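You operate a simulated robot arm through the tools that you are given. There is no shell and no other tool.

The job below is to be done with a simulated two-armed robot. You get a single attempt, and the scene is never put back.

Task
Proof-load the clamped piece one dial mark under the last break's peak.
Fine: the PEAK key shows that peak; set the highest dial load below it, zero, start, and watch till the crosshead is back.

Only the result counts: the job must be done as asked and must still hold three seconds after the hand-in. Knocking over, shifting, dropping, spilling or breaking anything else fails it.

Robot
Two 7-joint arms with fingered hands on one trunk that stands fixed in place. Base frame: the origin is at the foot of the trunk, x ahead of it, y to its left, z up. Units: m, rad, N and s.
The left shoulder is at [0.096, 0.187, 1.08], the right one opposite. With the tool pointing down near the work surface each hand reaches from about 0.1 to 0.82 m from the base axis, measured 20 degrees to its own side. Payload 3.6 kg a hand.
Tool frame (each hand has its own): the origin (TCP) lies between the finger pads and is the grasp point; the fingertips stand 0.026 m ahead of it; z points along the fingers, y is the line along which they close. The gripper opens to 0.088 m; its body begins 0.03 m behind the TCP. The gripper is a hand of 3 fingers: y runs from the thumb to the fingers, the wrist lies at [-0.017, -0.098, -0.164] in the tool frame, and closing takes about 1.5 s.
Orientation is that of the tool frame in the base frame, as a unit quaternion [x, y, z, w]. With the fingers straight down and the wrist toward the robot, the tool's x, y and z point along [0, 1, 0], [1, 0, 0] and [0, 0, -1] of the base frame.

Tools
- The arms move only by the tool nudge_tool. It takes "left_plan", "right_plan" or both (then of equal length, played together; a hand with none holds still); each is one flat list of numbers, 6 for each row, row after row: the shift along the base's x, y, z in cm, then the turn, a rotation vector about the base's x, y, z in degrees. In form: [tx, ty, tz, wx, wy, wz, tx, ty, tz, wx, wy, wz, ...]. A call has 1 to 20 rows; each row shifts and turns the commanded pose from where the row before left it. "left_grip" and "right_grip" are, for a hand that has rows, the opening, from 0 (shut) to 1 (fully open), set as the call begins (left out, the last holds). A row lasts 0.2 s, in which the tool goes at most 0.05 m and 0.15 rad; a call with a longer step from one row to the next is refused whole, and so is a gripper value outside its range. Where a pose cannot be reached the arm comes as near as it can. A force on the tool above 90 N (or 10 N above the force at the start of the call, whichever is more), or a blocked arm, ends the call early, and 0.2 s more pass. Each finger travels about 0.153 m/s and halts on what it meets, pressing with about 27 N; the grip force reading is that of the motor and also rises with nothing between the fingers. The clock runs only during rows and for 0.2 s after the last one: add rows that do not move to give the fingers time. The reply holds the time, the measured pose of the TCP, the force on the tool along the base axes, the opening and the grip force, in the units named above and with some noise, with the torque about the TCP (base axes, N m) and any sound that the robot's microphone picked up.
- Cameras (640 x 400 px; columns grow to the right, rows downward): "scene" is now at [0.2117, 0.0668, 1.0437]; the picture's right is [0.85, -0.52, -0.00], its down [0.16, 0.26, -0.95] and it looks along [0.50, 0.81, 0.30] (base axes); focal length 214 px, centre (320, 200). "left" rides on the left gripper at [-0.056, -0.08, -0.102] in its tool frame; the picture's right is [-0.73, -0.32, 0.60], its down [0.62, -0.67, 0.41] and it looks along [0.27, 0.68, 0.69] (tool axes); focal length 247 px, centre (320, 200). "right" rides on the right gripper at [0.056, -0.08, -0.102] in its tool frame; the picture's right is [-0.74, 0.32, -0.60], its down [-0.62, -0.67, 0.41] and it looks along [-0.27, 0.68, 0.69] (tool axes); focal length 247 px, centre (320, 200). There is no depth. A picture from a camera that has moved, and an enlarged one, comes with that camera's place and axes in the base frame and with its lens.
- capture(camera): a new picture of that camera. The clock stands still meanwhile.
- lift_body(by): moves the trunk up (or, below 0, down) by that many m; the arms and the scene camera ride with it, the base frame stays. It gives what a move gives, with no picture.
- set_fingers(fingers, thumb_bend, thumb_turn, hand): sets how far each is bent, from 0 (flat) to 1 (curled in); at 0.3 the hand is open as for a grip, at 0.7 the pads meet at the TCP. One left out holds its place. A second passes; each finger stops where it meets its share of the squeeze, and holds until it gets a number again. A gripper value or a shape takes the hand back. It gives what a move gives, with no picture; readings hold the bend of each and the force on the fingers (four entries, about 0 where the hand has none), thumb and palm. thumb_turn goes from beside the hand (0) to across from the fingers (1), as for a grip.
- grasp_type(shape, hand): the hand has 3 fingers and takes this shape, open, in about a second: jaw (thumb against the fingers, like two jaws); tri (thumb and two fingers); tip (a fingertip pinch); poke (one finger out to press); point (the index stretched); flat (the hand flat); cup (the hand cupped); fist (a fist). The gripper value then closes the fingers along that shape, each until it touches; the sizes above hold for jaw. It gives what a move gives, with no picture.
- pan_tilt(pan, tilt): turns the head with the scene camera to pan (to the left, within 1.047 rad either way) and tilt (down, from -0.506 to 1.204), counted from straight ahead of the robot (the tilt from the chest, where the trunk bows). It gives what a move gives.
- close_up(camera, box): a new picture of the part [left, top, right, bottom] of that camera's present view, enlarged. The clock stands still meanwhile.
- sign_off(): hands the job in; it is judged then, once.

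Places have to be worked out from the pictures, the camera data and where the tool is seen. Open the grippers and draw the arms clear of the work before you hand the job in, unless the task says otherwise.

The tools are called after ">>>" as a command line: name --argument value ..., lists and objects as JSON in quotes. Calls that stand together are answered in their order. nudge_tool: Moves the arms, as the interface text tells. Its arguments: {"type":"object","properties":{"left_plan":{"type":"array","items":{"type":"number"}},"left_grip":{"type":"number"},"right_plan":{"type":"array","items":{"type":"number"}},"right_grip":{"type":"number"}},"required":[]} The other tools are called the same way: lift_body (by) moves the trunk up or down; grasp_type (shape, hand) gives the hand a shape; set_fingers (fingers, thumb_bend, thumb_turn, hand) moves the fingers one by one; pan_tilt (pan, tilt) turns the head that bears the scene camera; capture (camera) takes a picture; close_up (camera, box) takes an enlarged picture of a part of a camera's view; sign_off () hands the job in.

At the start:

```text
time_s: 0.0
left_ee_pos: [0.3409, 0.4064, 1.2462]
left_tcp_rot: [0.707, 0.707, 0.0, 0.001]
left_ft_force: [-0.3, -0.6, -1.0]
left_ft_torque: [-0.01, 0.01, 0.0]
left_grip_width: 0.0877
left_finger_force: 0.1
left_shape: jaw
left_bend: [0.3, 0.3, 0.98]
left_finger forces: [0.0, 0.1, 0.0, 0.0, 0.0, 0.0]
right_ee_pos: [0.4106, 0.0255, 1.1992]
right_tcp_rot: [0.706, 0.708, -0.001, 0.0]
right_ft_force: [0.1, -0.4, -0.3]
right_ft_torque: [-0.01, 0.02, 0.01]
right_grip_width: 0.0875
right_finger_force: 0.1
right_shape: jaw
right_bend: [0.3, 0.3, 0.98]
right_finger forces: [0.0, 0.1, 0.1, 0.0, 0.0, 0.0]
trunk travel left (down, up): [-0.225, 0.532]
head pan, tilt (commanded): [1.021, -0.311]
```

scene: 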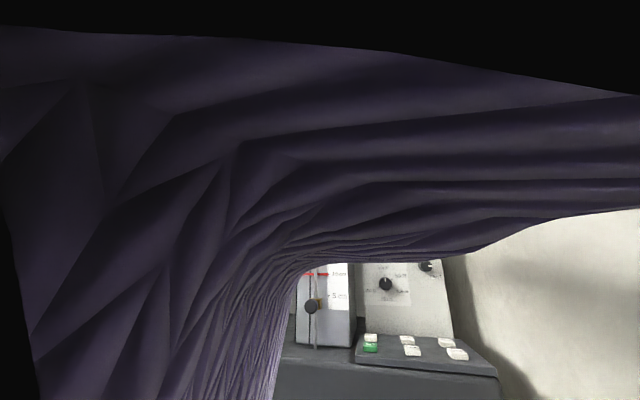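
right: 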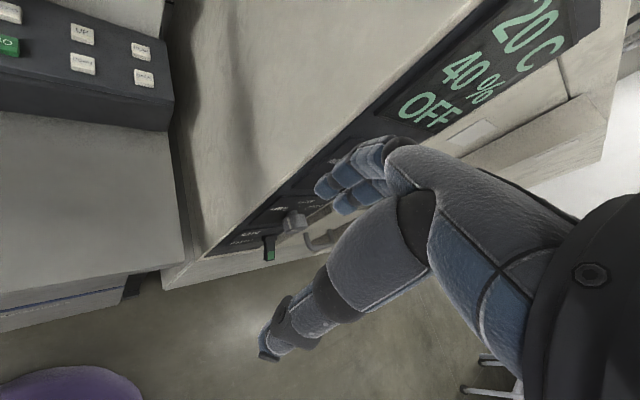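
left: 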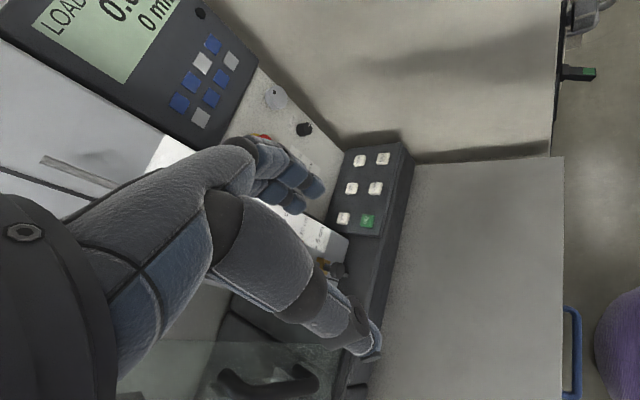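

The scene view is mostly blocked by the left arm's sleeve; I see a test machine with a display, a keypad, dials and a green key. I'll turn the head to look more straight ahead for a better view.

>>> pan_tilt --pan 0.3 --tilt 0.2

>>> capture --camera "scene"

```text
time_s: 1.1
left_ee_pos: [0.3417, 0.4067, 1.247]
left_tcp_rot: [0.707, 0.707, 0.0, 0.0]
left_ft_force: [-0.1, -0.8, 0.3]
left_ft_torque: [0.01, 0.03, -0.02]
left_grip_width: 0.0878
left_finger_force: 0.0
left_shape: jaw
left_bend: [0.3, 0.3, 0.98]
left_finger forces: [0.0, 0.0, 0.1, 0.0, 0.1, 0.1]
right_ee_pos: [0.4111, 0.0264, 1.1998]
right_tcp_rot: [0.707, 0.707, 0.0, 0.0]
right_ft_force: [-0.5, -0.2, 0.9]
right_ft_torque: [0.01, 0.01, 0.03]
right_grip_width: 0.0875
right_finger_force: 0.0
right_shape: jaw
right_bend: [0.3, 0.3, 0.98]
right_finger forces: [0.0, 0.1, 0.0, 0.1, 0.0, 0.0]
trunk travel left (down, up): [-0.225, 0.532]
head pan, tilt (commanded): [0.3, 0.201]
```

```text
taken
camera scene: at [0.2599, 0.0279, 0.9991], right [0.3, -0.95, 0.0], down [-0.19, -0.06, -0.98], along [0.94, 0.29, -0.2], focal length 214 px, centre (320, 200)
```

scene: 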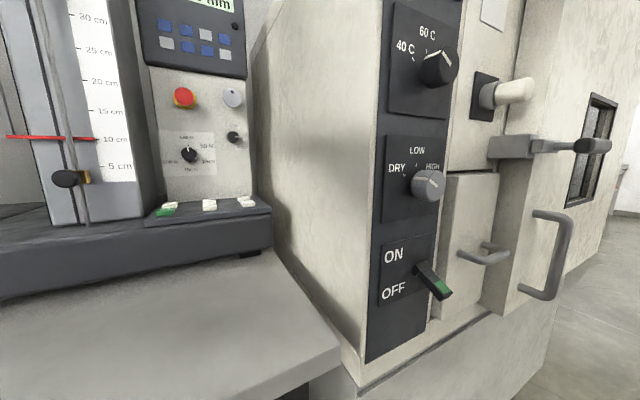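

The tester is ahead-left with its console, dial and keys; the oven-like cabinet is on the right. I'll pan left a bit and take closer views.

>>> pan_tilt --pan 0.7 --tilt 0.0

>>> capture --camera "scene"

>>> capture --camera "left"

>>> capture --camera "right"

```text
time_s: 1.9
left_ee_pos: [0.3408, 0.406, 1.2458]
left_tcp_rot: [0.707, 0.707, 0.0, 0.0]
left_ft_force: [0.5, 0.5, 0.2]
left_ft_torque: [0.04, -0.01, 0.03]
left_grip_width: 0.0875
left_finger_force: 0.1
left_shape: jaw
left_bend: [0.3, 0.3, 0.98]
left_finger forces: [0.0, 0.0, 0.1, 0.1, 0.0, 0.0]
right_ee_pos: [0.413, 0.0255, 1.1978]
right_tcp_rot: [0.707, 0.707, 0.0, 0.0]
right_ft_force: [-1.0, -0.5, -0.2]
right_ft_torque: [0.03, 0.0, 0.01]
right_grip_width: 0.0877
right_finger_force: 0.0
right_shape: jaw
right_bend: [0.3, 0.3, 0.98]
right_finger forces: [0.0, 0.1, 0.0, 0.0, 0.0, 0.0]
trunk travel left (down, up): [-0.225, 0.532]
head pan, tilt (commanded): [0.7, 0.0]
```

```text
taken
camera scene: at [0.2398, 0.0582, 1.0174], right [0.64, -0.77, 0.0], down [0.0, 0.0, -1.0], along [0.77, 0.64, 0.0], focal length 214 px, centre (320, 200)
```

scene: 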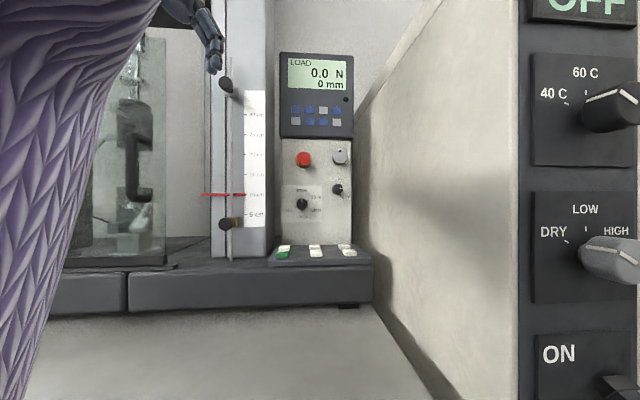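

```text
taken
camera left: at [0.2605, 0.3502, 1.3472], right [-0.32, -0.73, -0.6], down [-0.67, 0.62, -0.41], along [0.68, 0.27, -0.69], focal length 247 px, centre (320, 200)
```

left: 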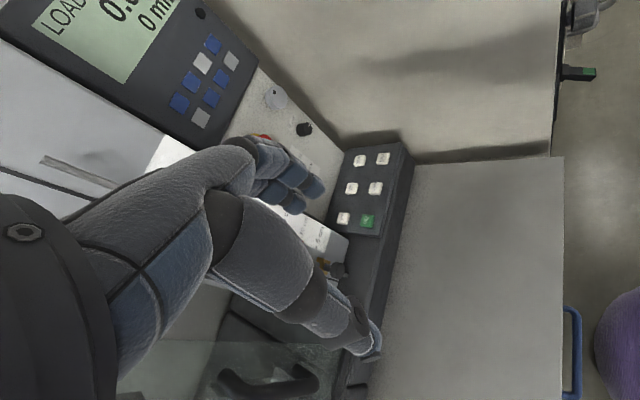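

```text
taken
camera right: at [0.333, 0.0821, 1.3011], right [0.32, -0.73, 0.6], down [-0.66, -0.62, -0.41], along [0.68, -0.27, -0.69], focal length 247 px, centre (320, 200)
```

right: 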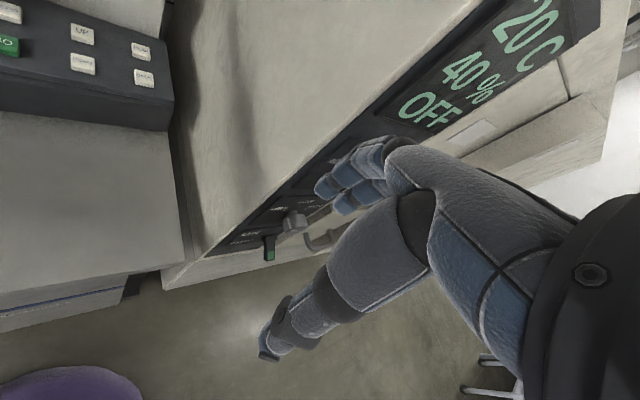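

Now the console is visible: display, blue/grey keypad, red e-stop, white knob, black knob, load dial and a row of keys on the base. I'll zoom in to read the labels.

>>> close_up --camera "scene" --box '[260, 40, 380, 115]'

>>> close_up --camera "scene" --box '[265, 140, 375, 210]'

>>> close_up --camera "scene" --box '[265, 205, 375, 275]'

>>> close_up --camera "right" --box '[0, 0, 180, 112]'

>>> close_up --camera "left" --box '[310, 130, 420, 250]'

>>> close_up --camera "left" --box '[150, 20, 350, 145]'

```text
5.33 times, centred on (320, 78) of scene
camera zoom: at [0.2398, 0.0582, 1.0174], right [0.64, -0.77, 0.0], down [0.0, 0.0, -1.0], along [0.77, 0.64, 0.0], focal length 1144 px, centre (320, 853)
```

zoom: 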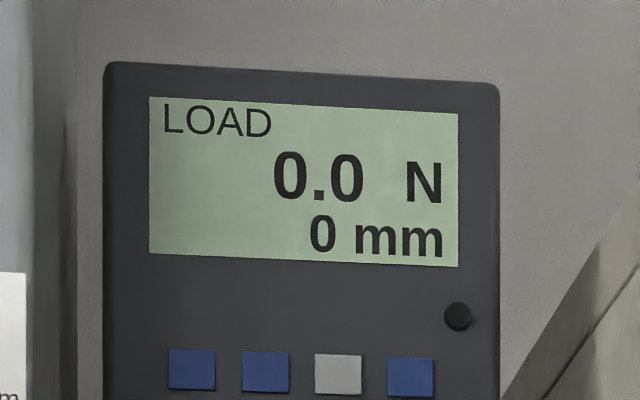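

```text
5.71 times, centred on (320, 175) of scene
camera zoom: at [0.2398, 0.0582, 1.0174], right [0.64, -0.77, 0.0], down [0.0, 0.0, -1.0], along [0.77, 0.64, 0.0], focal length 1226 px, centre (320, 343)
```

zoom: 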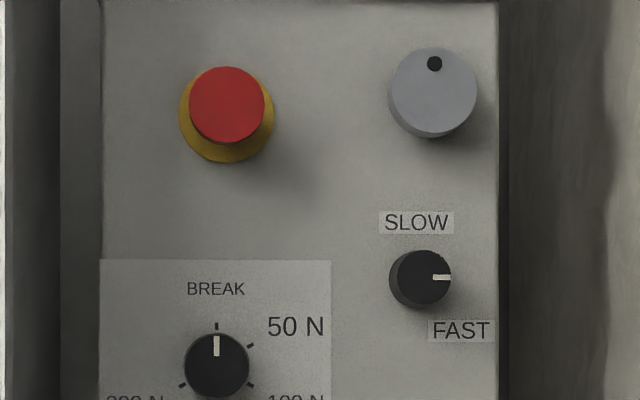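

```text
5.71 times, centred on (320, 240) of scene
camera zoom: at [0.2398, 0.0582, 1.0174], right [0.64, -0.77, 0.0], down [0.0, 0.0, -1.0], along [0.77, 0.64, 0.0], focal length 1226 px, centre (320, -29)
```

zoom: 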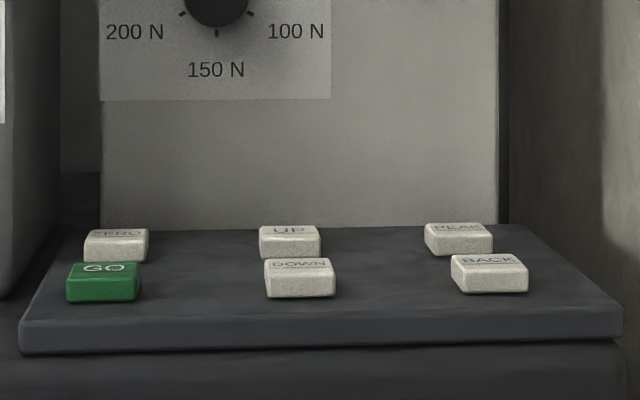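

```text
3.56 times, centred on (90, 56) of right
camera zoom: at [0.333, 0.0821, 1.3011], right [0.32, -0.73, 0.6], down [-0.66, -0.62, -0.41], along [0.68, -0.27, -0.69], focal length 878 px, centre (1138, 712)
```

zoom: 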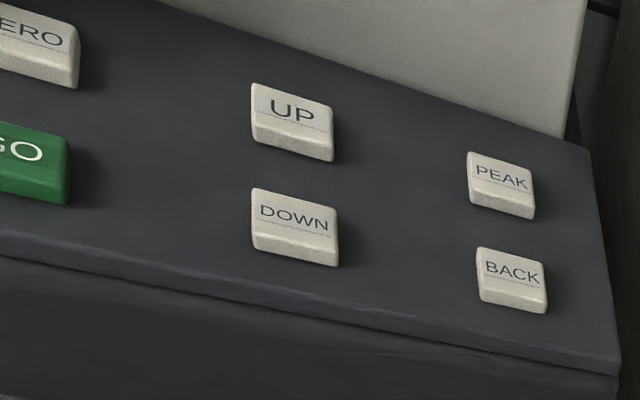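

```text
3.33 times, centred on (365, 190) of left
camera zoom: at [0.2605, 0.3502, 1.3472], right [-0.32, -0.73, -0.6], down [-0.67, 0.62, -0.41], along [0.68, 0.27, -0.69], focal length 823 px, centre (170, 233)
```

zoom: 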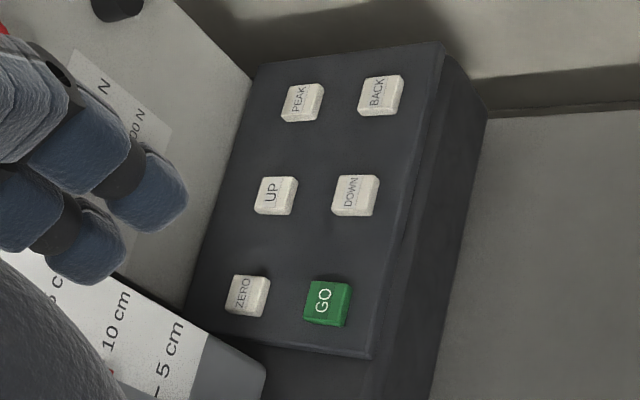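

```text
3.20 times, centred on (250, 82) of left
camera zoom: at [0.2605, 0.3502, 1.3472], right [-0.32, -0.73, -0.6], down [-0.67, 0.62, -0.41], along [0.68, 0.27, -0.69], focal length 790 px, centre (544, 576)
```

zoom: 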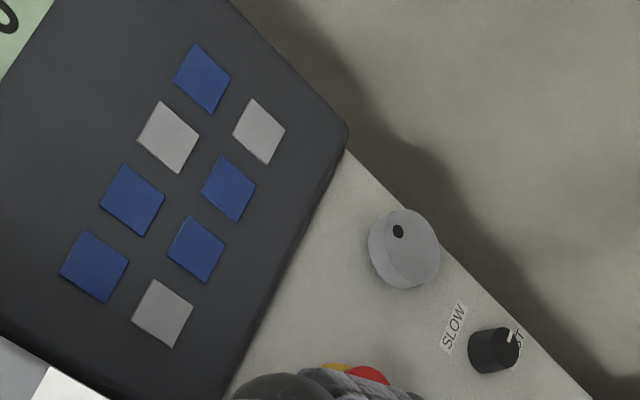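

The dial (BREAK / 50 / 100 / 150 / 200 N) is at BREAK, and the keys ZERO, GO, UP, DOWN, PEAK and BACK sit on the deck, which faces the robot at about 45°. I judge PEAK to be near (0.739, 0.386, 0.88). I'll put the left hand in the poke shape and look at it.

>>> grasp_type --hand "left" --shape "poke"

>>> capture --camera "left"

>>> capture --camera "scene"

```text
time_s: 2.9
left_ee_pos: [0.3406, 0.4055, 1.246]
left_tcp_rot: [0.706, 0.708, 0.0, 0.0]
left_ft_force: [0.5, 0.0, 0.4]
left_ft_torque: [0.03, 0.01, 0.02]
left_grip_width: 0.0
left_finger_force: 0.0
left_shape: poke
left_bend: [0.7, 0.92, 0.25]
left_finger forces: [0.1, 0.0, 0.1, 0.0, 0.1, 0.1]
right_ee_pos: [0.4126, 0.0255, 1.1974]
right_tcp_rot: [0.706, 0.708, 0.0, 0.0]
right_ft_force: [0.1, 0.8, -0.4]
right_ft_torque: [-0.04, 0.05, 0.01]
right_grip_width: 0.0878
right_finger_force: 0.1
right_shape: jaw
right_bend: [0.3, 0.3, 0.98]
right_finger forces: [0.1, 0.0, 0.0, 0.0, 0.1, 0.0]
trunk travel left (down, up): [-0.225, 0.532]
head pan, tilt (commanded): [0.7, 0.0]
```

```text
taken
camera left: at [0.2605, 0.3502, 1.3472], right [-0.32, -0.73, -0.6], down [-0.67, 0.62, -0.41], along [0.68, 0.27, -0.69], focal length 247 px, centre (320, 200)
```

left: 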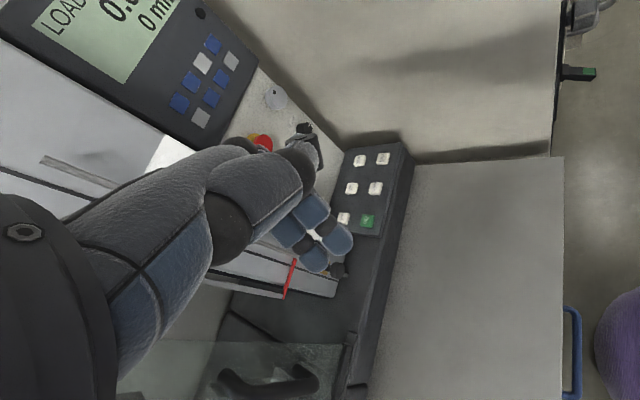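

```text
taken
camera scene: at [0.2397, 0.0582, 1.0174], right [0.64, -0.76, 0.0], down [0.0, 0.0, -1.0], along [0.76, 0.64, 0.0], focal length 214 px, centre (320, 200)
```

scene: 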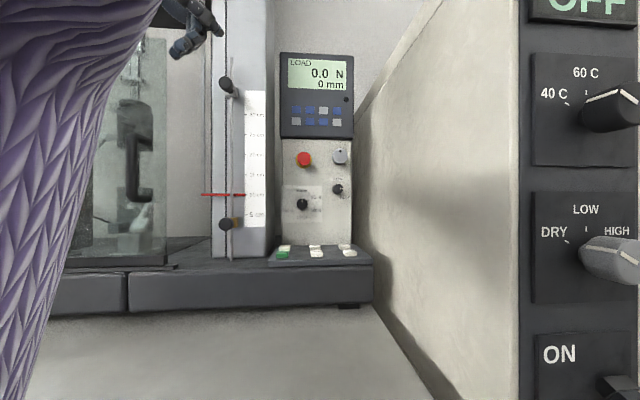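

The hand changed shape; I'll zoom in on it from both cameras to see which finger sticks out and where its tip is.

>>> close_up --camera "left" --box '[190, 110, 370, 290]'

>>> close_up --camera "scene" --box '[130, 0, 250, 75]'

```text
2.22 times, centred on (280, 200) of left
camera zoom: at [0.2605, 0.3502, 1.3472], right [-0.32, -0.73, -0.6], down [-0.67, 0.62, -0.41], along [0.68, 0.27, -0.69], focal length 549 px, centre (409, 200)
```

zoom: 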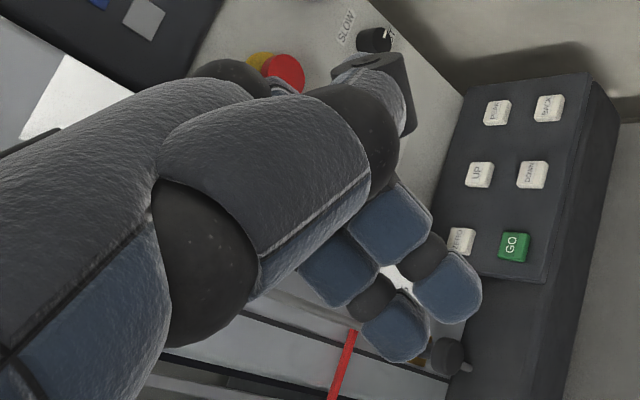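

```text
5.33 times, centred on (190, 38) of scene
camera zoom: at [0.2397, 0.0582, 1.0174], right [0.64, -0.76, 0.0], down [0.0, 0.0, -1.0], along [0.76, 0.64, 0.0], focal length 1144 px, centre (1013, 1067)
```

zoom: 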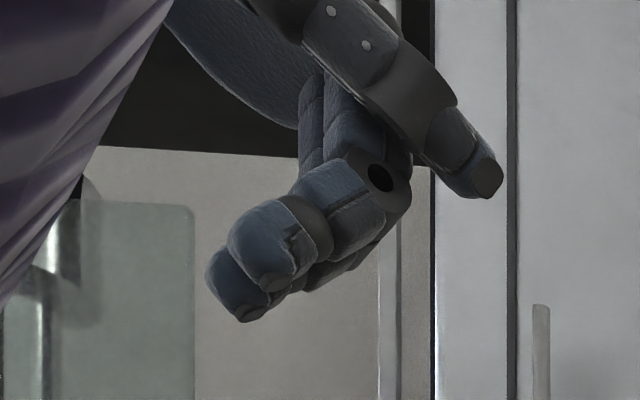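

In poke both fingers stay side by side with tips under the TCP. I'll check whether "point" gives one clean extended index.

>>> grasp_type --hand "left" --shape "point"

>>> close_up --camera "left" --box '[150, 60, 400, 310]'

>>> close_up --camera "scene" --box '[130, 0, 290, 100]'

```text
time_s: 3.8
left_ee_pos: [0.3407, 0.4064, 1.2463]
left_tcp_rot: [0.707, 0.707, 0.0, 0.0]
left_ft_force: [-0.4, -0.1, -0.4]
left_ft_torque: [0.0, -0.01, 0.02]
left_grip_width: 0.0827
left_finger_force: 0.0
left_shape: point
left_bend: [0.7, 1.0, 0.83]
left_finger forces: [0.0, 0.1, 0.0, 0.1, 0.1, 0.0]
right_ee_pos: [0.4128, 0.0257, 1.1987]
right_tcp_rot: [0.707, 0.708, 0.0, 0.001]
right_ft_force: [0.4, 0.6, -0.2]
right_ft_torque: [-0.04, 0.01, 0.01]
right_grip_width: 0.0877
right_finger_force: 0.1
right_shape: jaw
right_bend: [0.3, 0.3, 0.98]
right_finger forces: [0.0, 0.0, 0.0, 0.0, 0.0, 0.1]
trunk travel left (down, up): [-0.225, 0.532]
head pan, tilt (commanded): [0.7, 0.0]
```

```text
1.60 times, centred on (275, 185) of left
camera zoom: at [0.2605, 0.3502, 1.3472], right [-0.32, -0.73, -0.6], down [-0.67, 0.62, -0.41], along [0.68, 0.27, -0.69], focal length 395 px, centre (392, 224)
```

zoom: 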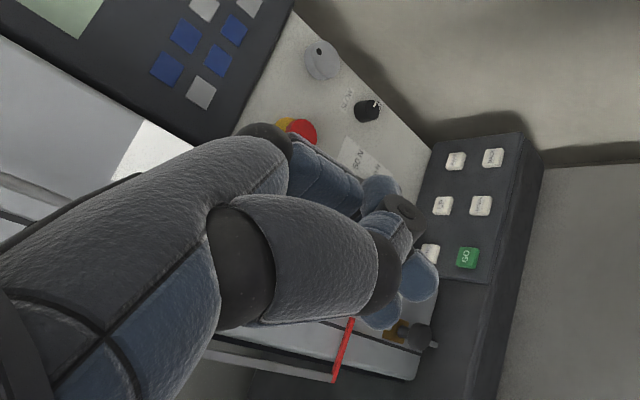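

```text
4.00 times, centred on (210, 50) of scene
camera zoom: at [0.2397, 0.0582, 1.0174], right [0.64, -0.76, 0.0], down [0.0, 0.0, -1.0], along [0.76, 0.64, 0.0], focal length 858 px, centre (760, 800)
```

zoom: 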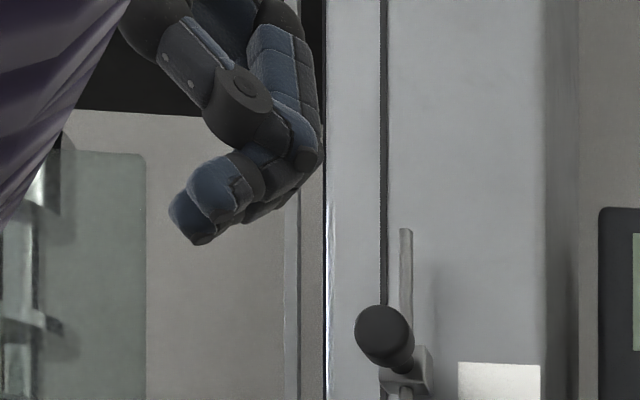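

"Point" tucks the thumb away with the two fingertips about 3 cm below the TCP, so I'll press with this. I'll move the left hand to about (0.62, 0.33, 1.00), turning it 20° toward the console, well short of the panel.

>>> nudge_tool --left_plan '[3.1, -0.85, -2.73, 0, 0, 2.22, 3.1, -0.85, -2.73, 0, 0, 2.22, 3.1, -0.85, -2.73, 0, 0, 2.22, 3.1, -0.85, -2.73, 0, 0, 2.22, 3.1, -0.85, -2.73, 0, 0, 2.22, 3.1, -0.85, -2.73, 0, 0, 2.22, 3.1, -0.85, -2.73, 0, 0, 2.22, 3.1, -0.85, -2.73, 0, 0, 2.22, 3.1, -0.85, -2.73, 0, 0, 2.22]'

>>> capture --camera "scene"

>>> capture --camera "left"

```text
time_s: 5.8
left_ee_pos: [0.6195, 0.3287, 0.997]
left_tcp_rot: [0.574, 0.819, -0.001, 0.0]
left_ft_force: [0.0, -0.1, 0.0]
left_ft_torque: [0.0, 0.01, 0.0]
left_grip_width: 0.0826
left_finger_force: 0.1
left_shape: point
left_bend: [0.7, 1.0, 0.84]
left_finger forces: [0.0, 0.0, 0.1, 0.0, 0.1, 0.0]
right_ee_pos: [0.4124, 0.0274, 1.1969]
right_tcp_rot: [0.706, 0.708, 0.0, -0.001]
right_ft_force: [0.9, -0.7, 0.2]
right_ft_torque: [0.02, -0.01, 0.01]
right_grip_width: 0.0875
right_finger_force: 0.1
right_shape: jaw
right_bend: [0.3, 0.3, 0.98]
right_finger forces: [0.1, 0.0, 0.0, 0.0, 0.1, 0.0]
trunk travel left (down, up): [-0.225, 0.532]
head pan, tilt (commanded): [0.7, 0.0]
```

```text
taken
camera scene: at [0.2405, 0.0582, 1.0172], right [0.64, -0.76, 0.0], down [0.0, 0.0, -1.0], along [0.76, 0.64, 0.0], focal length 214 px, centre (320, 200)
```

scene: 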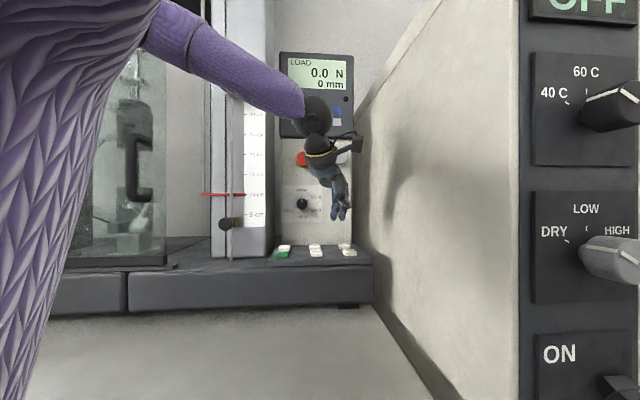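

```text
taken
camera left: at [0.563, 0.2495, 1.0985], right [-0.05, -0.8, -0.6], down [-0.84, 0.36, -0.41], along [0.54, 0.48, -0.69], focal length 247 px, centre (320, 200)
```

left: 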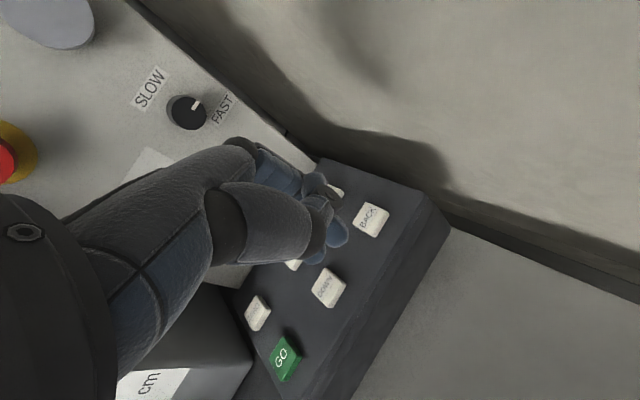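

The hand is where I wanted it. The close view puts PEAK near (0.726, 0.382) with its top at z≈0.88–0.895. I'll move above PEAK with the tips still ~4 cm above the key and check the alignment.

>>> nudge_tool --left_plan '[3.4, 1.75, -0.7, 0, 0, 0, 3.4, 1.75, -0.7, 0, 0, 0, 3.4, 1.73, -0.8, 0, 0, 0]'

>>> capture --camera "left"

>>> close_up --camera "scene" --box '[265, 40, 385, 280]'

>>> capture --camera "right"

```text
time_s: 6.5
left_ee_pos: [0.7215, 0.3806, 0.9757]
left_tcp_rot: [0.574, 0.819, 0.0, 0.0]
left_ft_force: [-0.2, 0.6, -0.6]
left_ft_torque: [-0.01, 0.03, -0.01]
left_grip_width: 0.0827
left_finger_force: 0.0
left_shape: point
left_bend: [0.7, 1.0, 0.84]
left_finger forces: [0.1, 0.0, 0.0, 0.0, 0.0, 0.1]
right_ee_pos: [0.412, 0.0257, 1.1972]
right_tcp_rot: [0.707, 0.707, -0.001, 0.0]
right_ft_force: [0.3, -0.1, 0.5]
right_ft_torque: [0.0, 0.0, 0.0]
right_grip_width: 0.0875
right_finger_force: 0.1
right_shape: jaw
right_bend: [0.3, 0.3, 0.98]
right_finger forces: [0.0, 0.0, 0.1, 0.0, 0.0, 0.0]
trunk travel left (down, up): [-0.225, 0.532]
head pan, tilt (commanded): [0.7, 0.0]
```

```text
taken
camera left: at [0.6653, 0.3024, 1.0761], right [-0.05, -0.8, -0.6], down [-0.84, 0.36, -0.41], along [0.54, 0.48, -0.69], focal length 247 px, centre (320, 200)
```

left: 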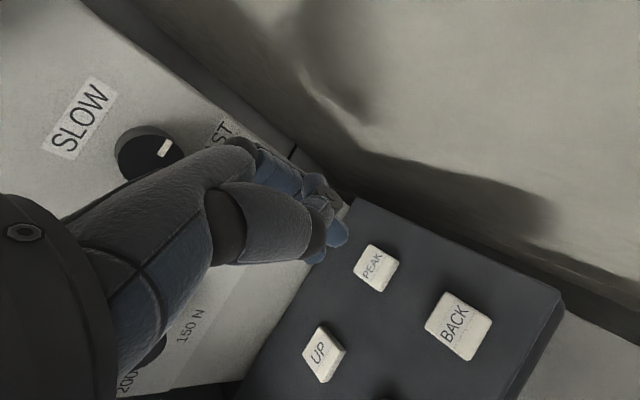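

```text
1.67 times, centred on (325, 160) of scene
camera zoom: at [0.2406, 0.0585, 1.0171], right [0.64, -0.76, 0.0], down [0.0, 0.0, -1.0], along [0.76, 0.64, 0.0], focal length 358 px, centre (312, 267)
```

zoom: 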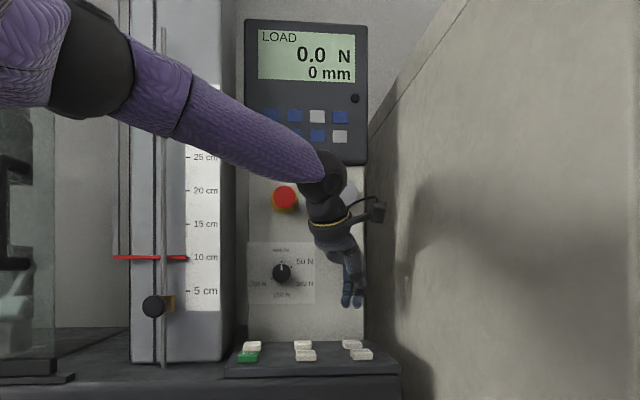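

```text
taken
camera right: at [0.3342, 0.0824, 1.3006], right [0.32, -0.73, 0.6], down [-0.66, -0.62, -0.41], along [0.67, -0.27, -0.69], focal length 247 px, centre (320, 200)
```

right: 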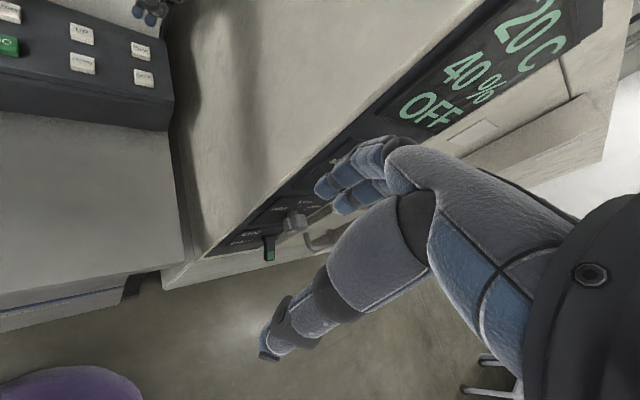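

PEAK now triangulates consistently to (0.727, 0.384, 0.889), right under the fingertips. I'll descend 4.5 cm to just above the key.

>>> nudge_tool --left_plan '[0.1, 0.2, -1.5, 0, 0, 0, 0, 0, -1.5, 0, 0, 0, 0, 0, -1.5, 0, 0, 0]'

>>> capture --camera "left"

>>> close_up --camera "scene" --box '[300, 190, 380, 270]'

>>> close_up --camera "right" --box '[60, 0, 220, 100]'

```text
time_s: 7.3
left_ee_pos: [0.7218, 0.3836, 0.9321]
left_tcp_rot: [0.573, 0.819, 0.0, 0.0]
left_ft_force: [-0.2, 0.0, -0.4]
left_ft_torque: [0.02, 0.02, 0.02]
left_grip_width: 0.0826
left_finger_force: 0.0
left_shape: point
left_bend: [0.7, 1.0, 0.84]
left_finger forces: [0.0, 0.0, 0.0, 0.1, 0.0, 0.1]
right_ee_pos: [0.4122, 0.0257, 1.1983]
right_tcp_rot: [0.707, 0.707, 0.0, 0.001]
right_ft_force: [-0.2, 0.7, 0.1]
right_ft_torque: [0.01, 0.03, 0.01]
right_grip_width: 0.0876
right_finger_force: 0.1
right_shape: jaw
right_bend: [0.3, 0.3, 0.98]
right_finger forces: [0.0, 0.0, 0.0, 0.1, 0.0, 0.1]
trunk travel left (down, up): [-0.225, 0.532]
head pan, tilt (commanded): [0.7, 0.0]
```

```text
taken
camera left: at [0.6656, 0.3035, 1.033], right [-0.05, -0.8, -0.6], down [-0.84, 0.36, -0.41], along [0.54, 0.48, -0.69], focal length 247 px, centre (320, 200)
```

left: 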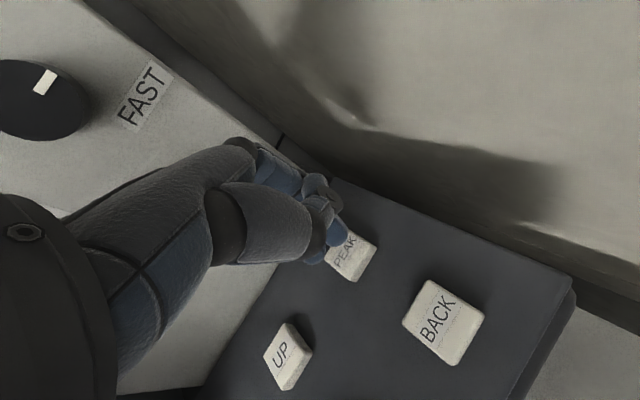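

```text
5.00 times, centred on (340, 230) of scene
camera zoom: at [0.24, 0.0583, 1.0173], right [0.64, -0.76, 0.0], down [0.0, 0.0, -1.0], along [0.76, 0.64, 0.0], focal length 1072 px, centre (220, 50)
```

zoom: 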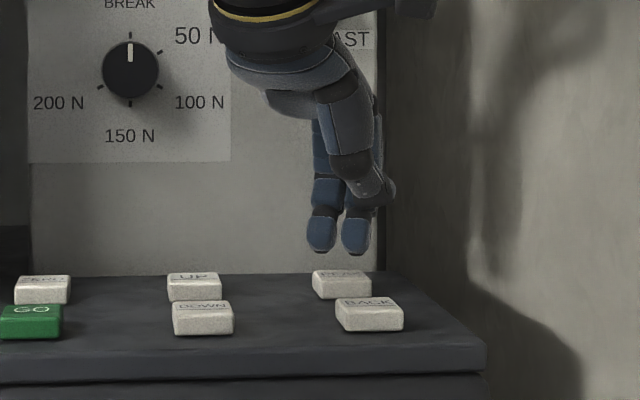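

```text
4.00 times, centred on (140, 50) of right
camera zoom: at [0.3334, 0.0822, 1.301], right [0.32, -0.73, 0.6], down [-0.66, -0.62, -0.41], along [0.68, -0.27, -0.69], focal length 988 px, centre (1040, 800)
```

zoom: 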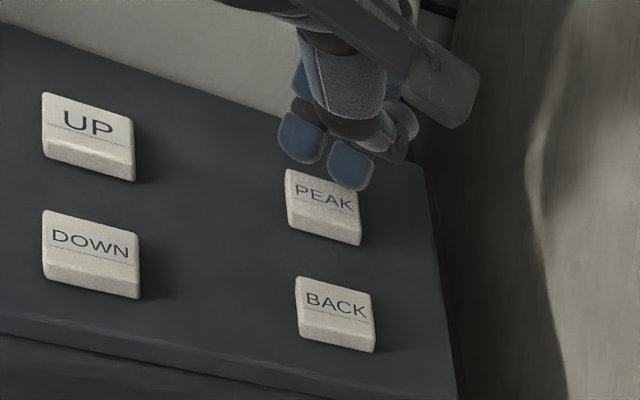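

The tips hover ~1.3 cm above PEAK but slightly toward the panel edge. I'll shift ~0.7 cm toward the robot and come down 0.8 cm.

>>> nudge_tool --left_plan '[-0.55, -0.55, 0, 0, 0, 0, 0, 0, -0.8, 0, 0, 0]'

>>> close_up --camera "scene" --box '[300, 190, 380, 270]'

>>> close_up --camera "right" --box '[60, 0, 220, 100]'

```text
time_s: 8.0
left_ee_pos: [0.7178, 0.3787, 0.925]
left_tcp_rot: [0.573, 0.819, 0.0, 0.001]
left_ft_force: [-0.3, -0.5, -0.3]
left_ft_torque: [-0.03, 0.01, -0.01]
left_grip_width: 0.0829
left_finger_force: 0.1
left_shape: point
left_bend: [0.7, 1.0, 0.84]
left_finger forces: [0.0, 0.1, 0.0, 0.1, 0.1, 0.1]
right_ee_pos: [0.4119, 0.0259, 1.1987]
right_tcp_rot: [0.706, 0.708, -0.001, 0.001]
right_ft_force: [0.0, -0.2, -0.2]
right_ft_torque: [0.03, 0.0, -0.03]
right_grip_width: 0.0876
right_finger_force: 0.2
right_shape: jaw
right_bend: [0.3, 0.3, 0.98]
right_finger forces: [0.1, 0.0, 0.1, 0.0, 0.0, 0.0]
trunk travel left (down, up): [-0.225, 0.532]
head pan, tilt (commanded): [0.7, 0.0]
```

```text
5.00 times, centred on (340, 230) of scene
camera zoom: at [0.24, 0.0583, 1.0173], right [0.64, -0.76, 0.0], down [0.0, 0.0, -1.0], along [0.76, 0.64, 0.0], focal length 1072 px, centre (220, 50)
```

zoom: 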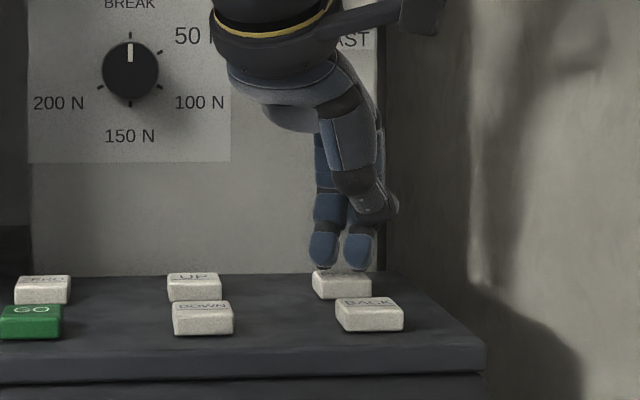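

```text
4.00 times, centred on (140, 50) of right
camera zoom: at [0.3334, 0.0821, 1.301], right [0.32, -0.73, 0.6], down [-0.66, -0.62, -0.41], along [0.68, -0.27, -0.69], focal length 988 px, centre (1040, 800)
```

zoom: 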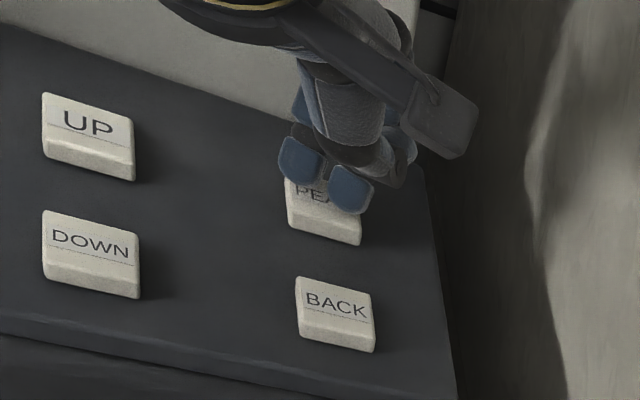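

Both tips are centered over PEAK, a few millimetres above it. I'll press down in small steps and read the force.

>>> nudge_tool --left_plan '[0, 0, -0.25, 0, 0, 0, 0, 0, -0.25, 0, 0, 0, 0, 0, -0.25, 0, 0, 0]'

>>> close_up --camera "scene" --box '[265, 40, 385, 280]'

>>> close_up --camera "scene" --box '[300, 190, 380, 270]'

```text
time_s: 8.8
left_ee_pos: [0.7191, 0.3782, 0.9185]
left_tcp_rot: [0.574, 0.819, 0.001, 0.001]
left_ft_force: [-0.1, 0.1, 2.7]
left_ft_torque: [-0.01, -0.04, 0.05]
left_grip_width: 0.0826
left_finger_force: 0.0
left_shape: point
left_bend: [0.7, 1.0, 0.84]
left_finger forces: [1.2, 0.7, 0.1, 0.0, 0.0, 0.0]
right_ee_pos: [0.4122, 0.0254, 1.1985]
right_tcp_rot: [0.707, 0.707, 0.001, 0.0]
right_ft_force: [0.0, -0.4, 0.0]
right_ft_torque: [0.02, -0.04, 0.01]
right_grip_width: 0.0878
right_finger_force: 0.0
right_shape: jaw
right_bend: [0.3, 0.3, 0.98]
right_finger forces: [0.1, 0.0, 0.0, 0.0, 0.0, 0.0]
trunk travel left (down, up): [-0.225, 0.532]
head pan, tilt (commanded): [0.7, 0.0]
heard: click
```

```text
1.67 times, centred on (325, 160) of scene
camera zoom: at [0.2396, 0.0582, 1.0175], right [0.64, -0.76, 0.0], down [0.0, 0.0, -1.0], along [0.76, 0.64, 0.0], focal length 358 px, centre (312, 267)
```

zoom: 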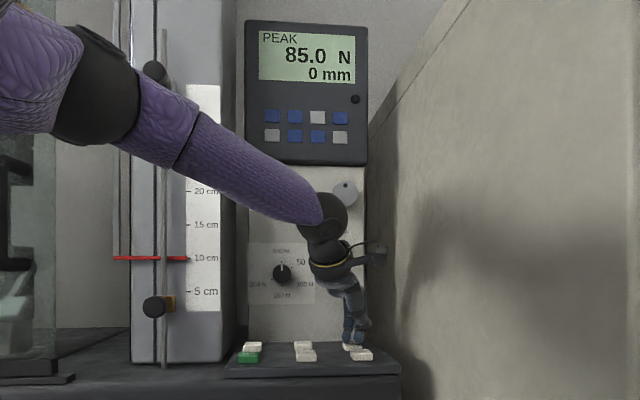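

```text
5.00 times, centred on (340, 230) of scene
camera zoom: at [0.2396, 0.0582, 1.0175], right [0.64, -0.76, 0.0], down [0.0, 0.0, -1.0], along [0.76, 0.64, 0.0], focal length 1072 px, centre (220, 50)
```

zoom: 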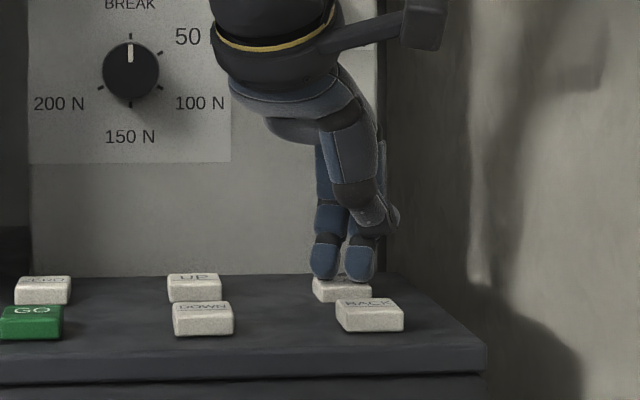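

A click was heard and the display switched to PEAK with about 85.0 N. I'll zoom to confirm the digits before lifting off.

>>> close_up --camera "scene" --box '[275, 45, 365, 101]'

>>> nudge_tool --left_plan '[0, 0, 1.0, 0, 0, 0, 0, 0, 2.0, 0, 0, 0, 0, 0, 2.5, 0, 0, 0]'

>>> close_up --camera "scene" --box '[275, 45, 365, 101]'

```text
7.11 times, centred on (320, 73) of scene
camera zoom: at [0.2396, 0.0582, 1.0175], right [0.64, -0.76, 0.0], down [0.0, 0.0, -1.0], along [0.76, 0.64, 0.0], focal length 1525 px, centre (320, 1103)
```

zoom: 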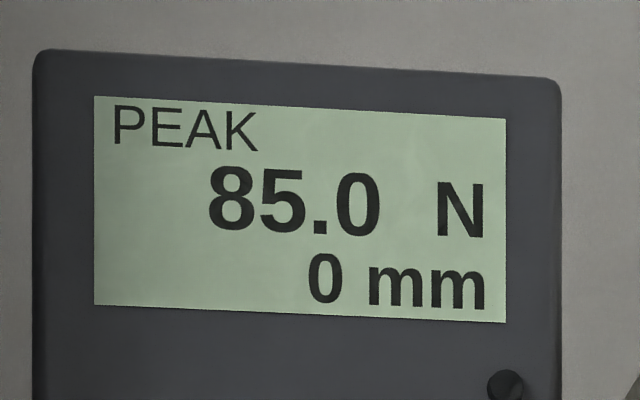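

```text
time_s: 9.6
left_ee_pos: [0.7165, 0.3777, 0.9737]
left_tcp_rot: [0.573, 0.819, 0.0, 0.0]
left_ft_force: [0.6, 0.7, 0.1]
left_ft_torque: [0.0, 0.0, 0.01]
left_grip_width: 0.0827
left_finger_force: 0.1
left_shape: point
left_bend: [0.7, 1.0, 0.84]
left_finger forces: [0.1, 0.0, 0.0, 0.0, 0.0, 0.0]
right_ee_pos: [0.4117, 0.0241, 1.1974]
right_tcp_rot: [0.707, 0.707, 0.001, 0.0]
right_ft_force: [0.6, -0.4, -0.2]
right_ft_torque: [0.02, 0.01, 0.01]
right_grip_width: 0.0881
right_finger_force: 0.0
right_shape: jaw
right_bend: [0.3, 0.3, 0.98]
right_finger forces: [0.0, 0.0, 0.1, 0.1, 0.0, 0.1]
trunk travel left (down, up): [-0.225, 0.532]
head pan, tilt (commanded): [0.7, 0.0]
```

```text
7.11 times, centred on (320, 73) of scene
camera zoom: at [0.2396, 0.0581, 1.0175], right [0.64, -0.76, 0.0], down [0.0, 0.0, -1.0], along [0.76, 0.64, 0.0], focal length 1525 px, centre (320, 1103)
```

zoom: 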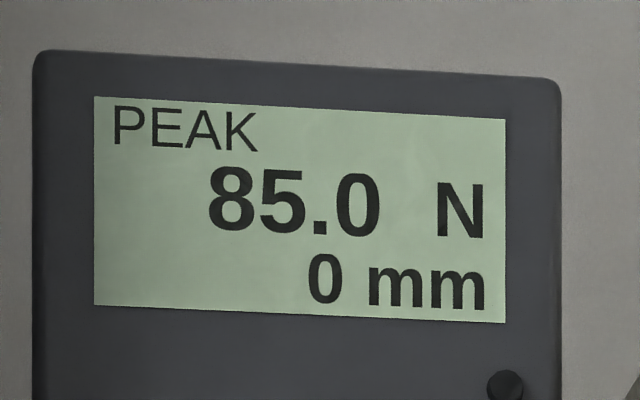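

The last peak is 85.0 N, so the dial must go to 50 N, which is one mark clockwise from BREAK. I'll back the hand off to where the wrist camera can see the dial, to locate it accurately.

>>> nudge_tool --left_plan '[-4.0, 0.5, 1.4, 0, 0, 0, -4.0, 0.5, 1.4, 0, 0, 0, -4.0, 1.5, 1.4, 0, 0, 0, -4.0, 1.5, 1.4, 0, 0, 0, -3.5, 1.6, 1.5, 0, 0, 0, -2.2, 1.6, 1.5, 0, 0, 0]'

>>> capture --camera "left"

>>> capture --camera "scene"

```text
time_s: 10.9
left_ee_pos: [0.4988, 0.4505, 1.0596]
left_tcp_rot: [0.574, 0.819, 0.0, 0.0]
left_ft_force: [0.5, -0.3, 0.0]
left_ft_torque: [0.02, 0.01, -0.03]
left_grip_width: 0.0825
left_finger_force: 0.1
left_shape: point
left_bend: [0.7, 1.0, 0.84]
left_finger forces: [0.0, 0.1, 0.0, 0.1, 0.1, 0.0]
right_ee_pos: [0.4114, 0.0266, 1.1983]
right_tcp_rot: [0.706, 0.708, 0.0, -0.001]
right_ft_force: [-1.0, -0.3, 0.8]
right_ft_torque: [-0.01, 0.02, 0.01]
right_grip_width: 0.0875
right_finger_force: 0.1
right_shape: jaw
right_bend: [0.3, 0.3, 0.98]
right_finger forces: [0.0, 0.1, 0.1, 0.0, 0.1, 0.0]
trunk travel left (down, up): [-0.225, 0.532]
head pan, tilt (commanded): [0.7, 0.0]
```

```text
taken
camera left: at [0.4423, 0.3698, 1.16], right [-0.05, -0.8, -0.6], down [-0.84, 0.36, -0.41], along [0.54, 0.48, -0.69], focal length 247 px, centre (320, 200)
```

left: 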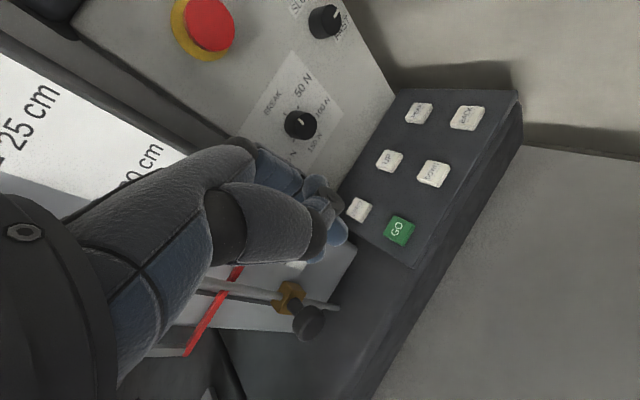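

```text
taken
camera scene: at [0.2395, 0.0583, 1.0175], right [0.64, -0.76, 0.0], down [0.0, 0.0, -1.0], along [0.76, 0.64, 0.0], focal length 214 px, centre (320, 200)
```

scene: 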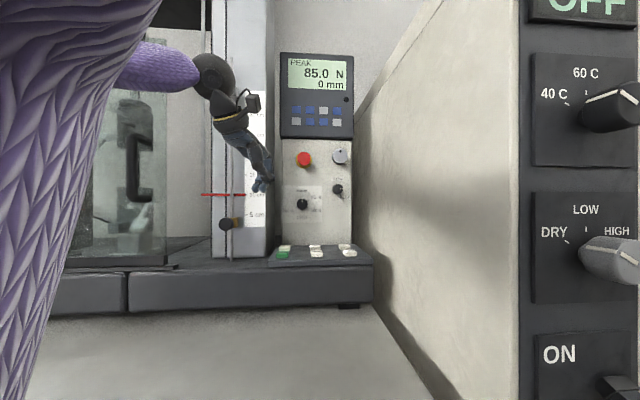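

The dial is now visible at the centre of the wrist view. I'll zoom in to measure it.

>>> close_up --camera "left" --box '[240, 70, 370, 170]'

>>> close_up --camera "scene" --box '[270, 175, 350, 225]'

>>> close_up --camera "left" --box '[330, 80, 530, 260]'

```text
4.00 times, centred on (305, 120) of left
camera zoom: at [0.4423, 0.3698, 1.16], right [-0.05, -0.8, -0.6], down [-0.84, 0.36, -0.41], along [0.54, 0.48, -0.69], focal length 988 px, centre (380, 520)
```

zoom: 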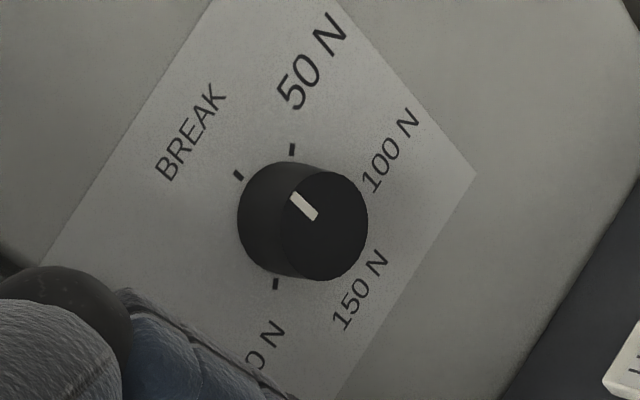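

```text
8.00 times, centred on (310, 200) of scene
camera zoom: at [0.2395, 0.0583, 1.0175], right [0.64, -0.76, 0.0], down [0.0, 0.0, -1.0], along [0.76, 0.64, 0.0], focal length 1716 px, centre (400, 200)
```

zoom: 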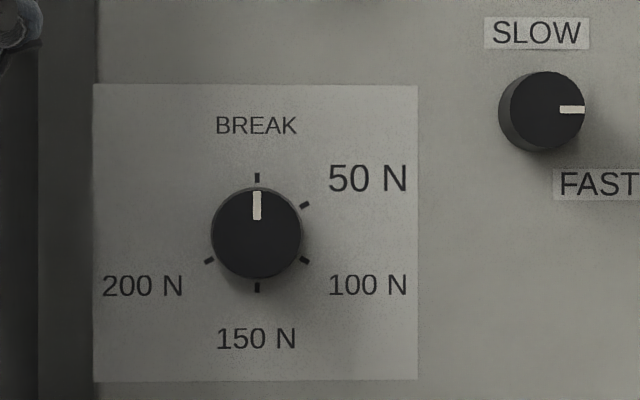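

```text
2.22 times, centred on (430, 170) of left
camera zoom: at [0.4423, 0.3698, 1.16], right [-0.05, -0.8, -0.6], down [-0.84, 0.36, -0.41], along [0.54, 0.48, -0.69], focal length 549 px, centre (76, 267)
```

zoom: 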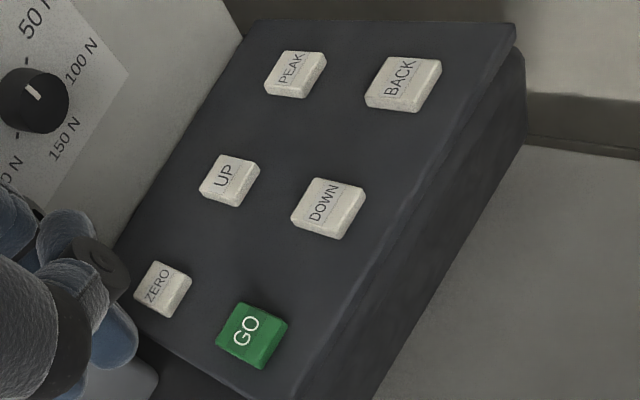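

The dial face centre triangulates to about (0.673, 0.490, 1.006), sticking out ~2.4 cm from the panel, about 3.3 cm in diameter. I'll open the left hand into the jaw shape and turn it in free space so the fingers point into the panel.

>>> grasp_type --hand "left" --shape "jaw"

>>> nudge_tool --left_plan '[0.294, -0.646, 0.431, 0, 0, 8.33, 0.294, -0.646, 0.431, 0, 0, 8.33, 0.294, -0.646, 0.431, 0, 0, 8.34, 0.294, -0.646, 0.431, 5.786, -5.786, 0, 0.294, -0.646, 0.431, 5.786, -5.786, 0, 0.294, -0.646, 0.431, 5.786, -5.786, 0, 0.294, -0.646, 0.431, 5.786, -5.786, 0, 0.294, -0.646, 0.431, 5.786, -5.786, 0, 0.294, -0.646, 0.431, 5.786, -5.786, 0, 0.294, -0.646, 0.431, 5.786, -5.786, 0, 0.294, -0.646, 0.431, 5.786, -5.786, 0, 0.294, -0.646, 0.431, 5.786, -5.786, 0, 0.294, -0.646, 0.431, 5.786, -5.786, 0, 0.294, -0.646, 0.431, 5.786, -5.786, 0]'

>>> capture --camera "scene"

>>> capture --camera "left"

```text
time_s: 11.8
left_ee_pos: [0.4996, 0.4496, 1.059]
left_tcp_rot: [0.573, 0.819, 0.0, 0.0]
left_ft_force: [0.3, -0.8, 0.1]
left_ft_torque: [-0.02, -0.04, 0.02]
left_grip_width: 0.0878
left_finger_force: 0.2
left_shape: jaw
left_bend: [0.3, 0.3, 0.97]
left_finger forces: [0.1, 0.0, 0.1, 0.0, 0.0, 0.0]
right_ee_pos: [0.4116, 0.0258, 1.1976]
right_tcp_rot: [0.707, 0.707, 0.001, 0.0]
right_ft_force: [0.3, 0.3, -0.7]
right_ft_torque: [-0.01, 0.01, 0.0]
right_grip_width: 0.0876
right_finger_force: 0.0
right_shape: jaw
right_bend: [0.3, 0.3, 0.98]
right_finger forces: [0.1, 0.0, 0.1, 0.0, 0.0, 0.0]
trunk travel left (down, up): [-0.225, 0.532]
head pan, tilt (commanded): [0.7, 0.0]
```

```text
time_s: 14.8
left_ee_pos: [0.58, 0.4041, 1.1609]
left_tcp_rot: [0.272, 0.652, 0.654, 0.271]
left_ft_force: [0.1, -0.5, 0.4]
left_ft_torque: [-0.01, 0.0, 0.01]
left_grip_width: 0.0879
left_finger_force: 0.1
left_shape: jaw
left_bend: [0.3, 0.3, 0.97]
left_finger forces: [0.1, 0.1, 0.0, 0.0, 0.0, 0.0]
left hand out of reach, approached as far as the arm can: row 12, 13, 14
right_ee_pos: [0.4122, 0.0244, 1.1977]
right_tcp_rot: [0.707, 0.708, 0.0, 0.0]
right_ft_force: [0.3, 0.1, -0.2]
right_ft_torque: [0.02, -0.02, -0.01]
right_grip_width: 0.0877
right_finger_force: 0.0
right_shape: jaw
right_bend: [0.3, 0.3, 0.98]
right_finger forces: [0.0, 0.1, 0.0, 0.0, 0.0, 0.1]
trunk travel left (down, up): [-0.225, 0.532]
head pan, tilt (commanded): [0.7, 0.0]
```

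```text
taken
camera scene: at [0.24, 0.0582, 1.0174], right [0.64, -0.76, 0.0], down [0.0, 0.0, -1.0], along [0.76, 0.64, 0.0], focal length 214 px, centre (320, 200)
```

scene: 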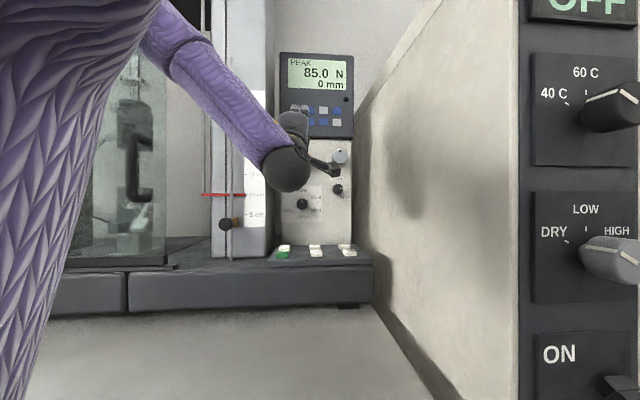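

```text
taken
camera left: at [0.5463, 0.2922, 1.0797], right [0.94, -0.1, -0.32], down [-0.15, 0.73, -0.66], along [0.3, 0.67, 0.68], focal length 247 px, centre (320, 200)
```

left: 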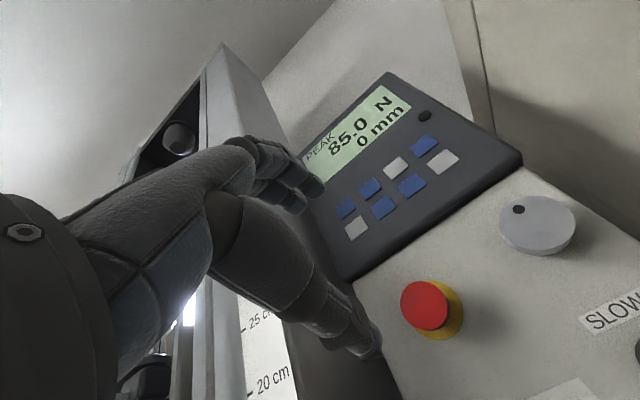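

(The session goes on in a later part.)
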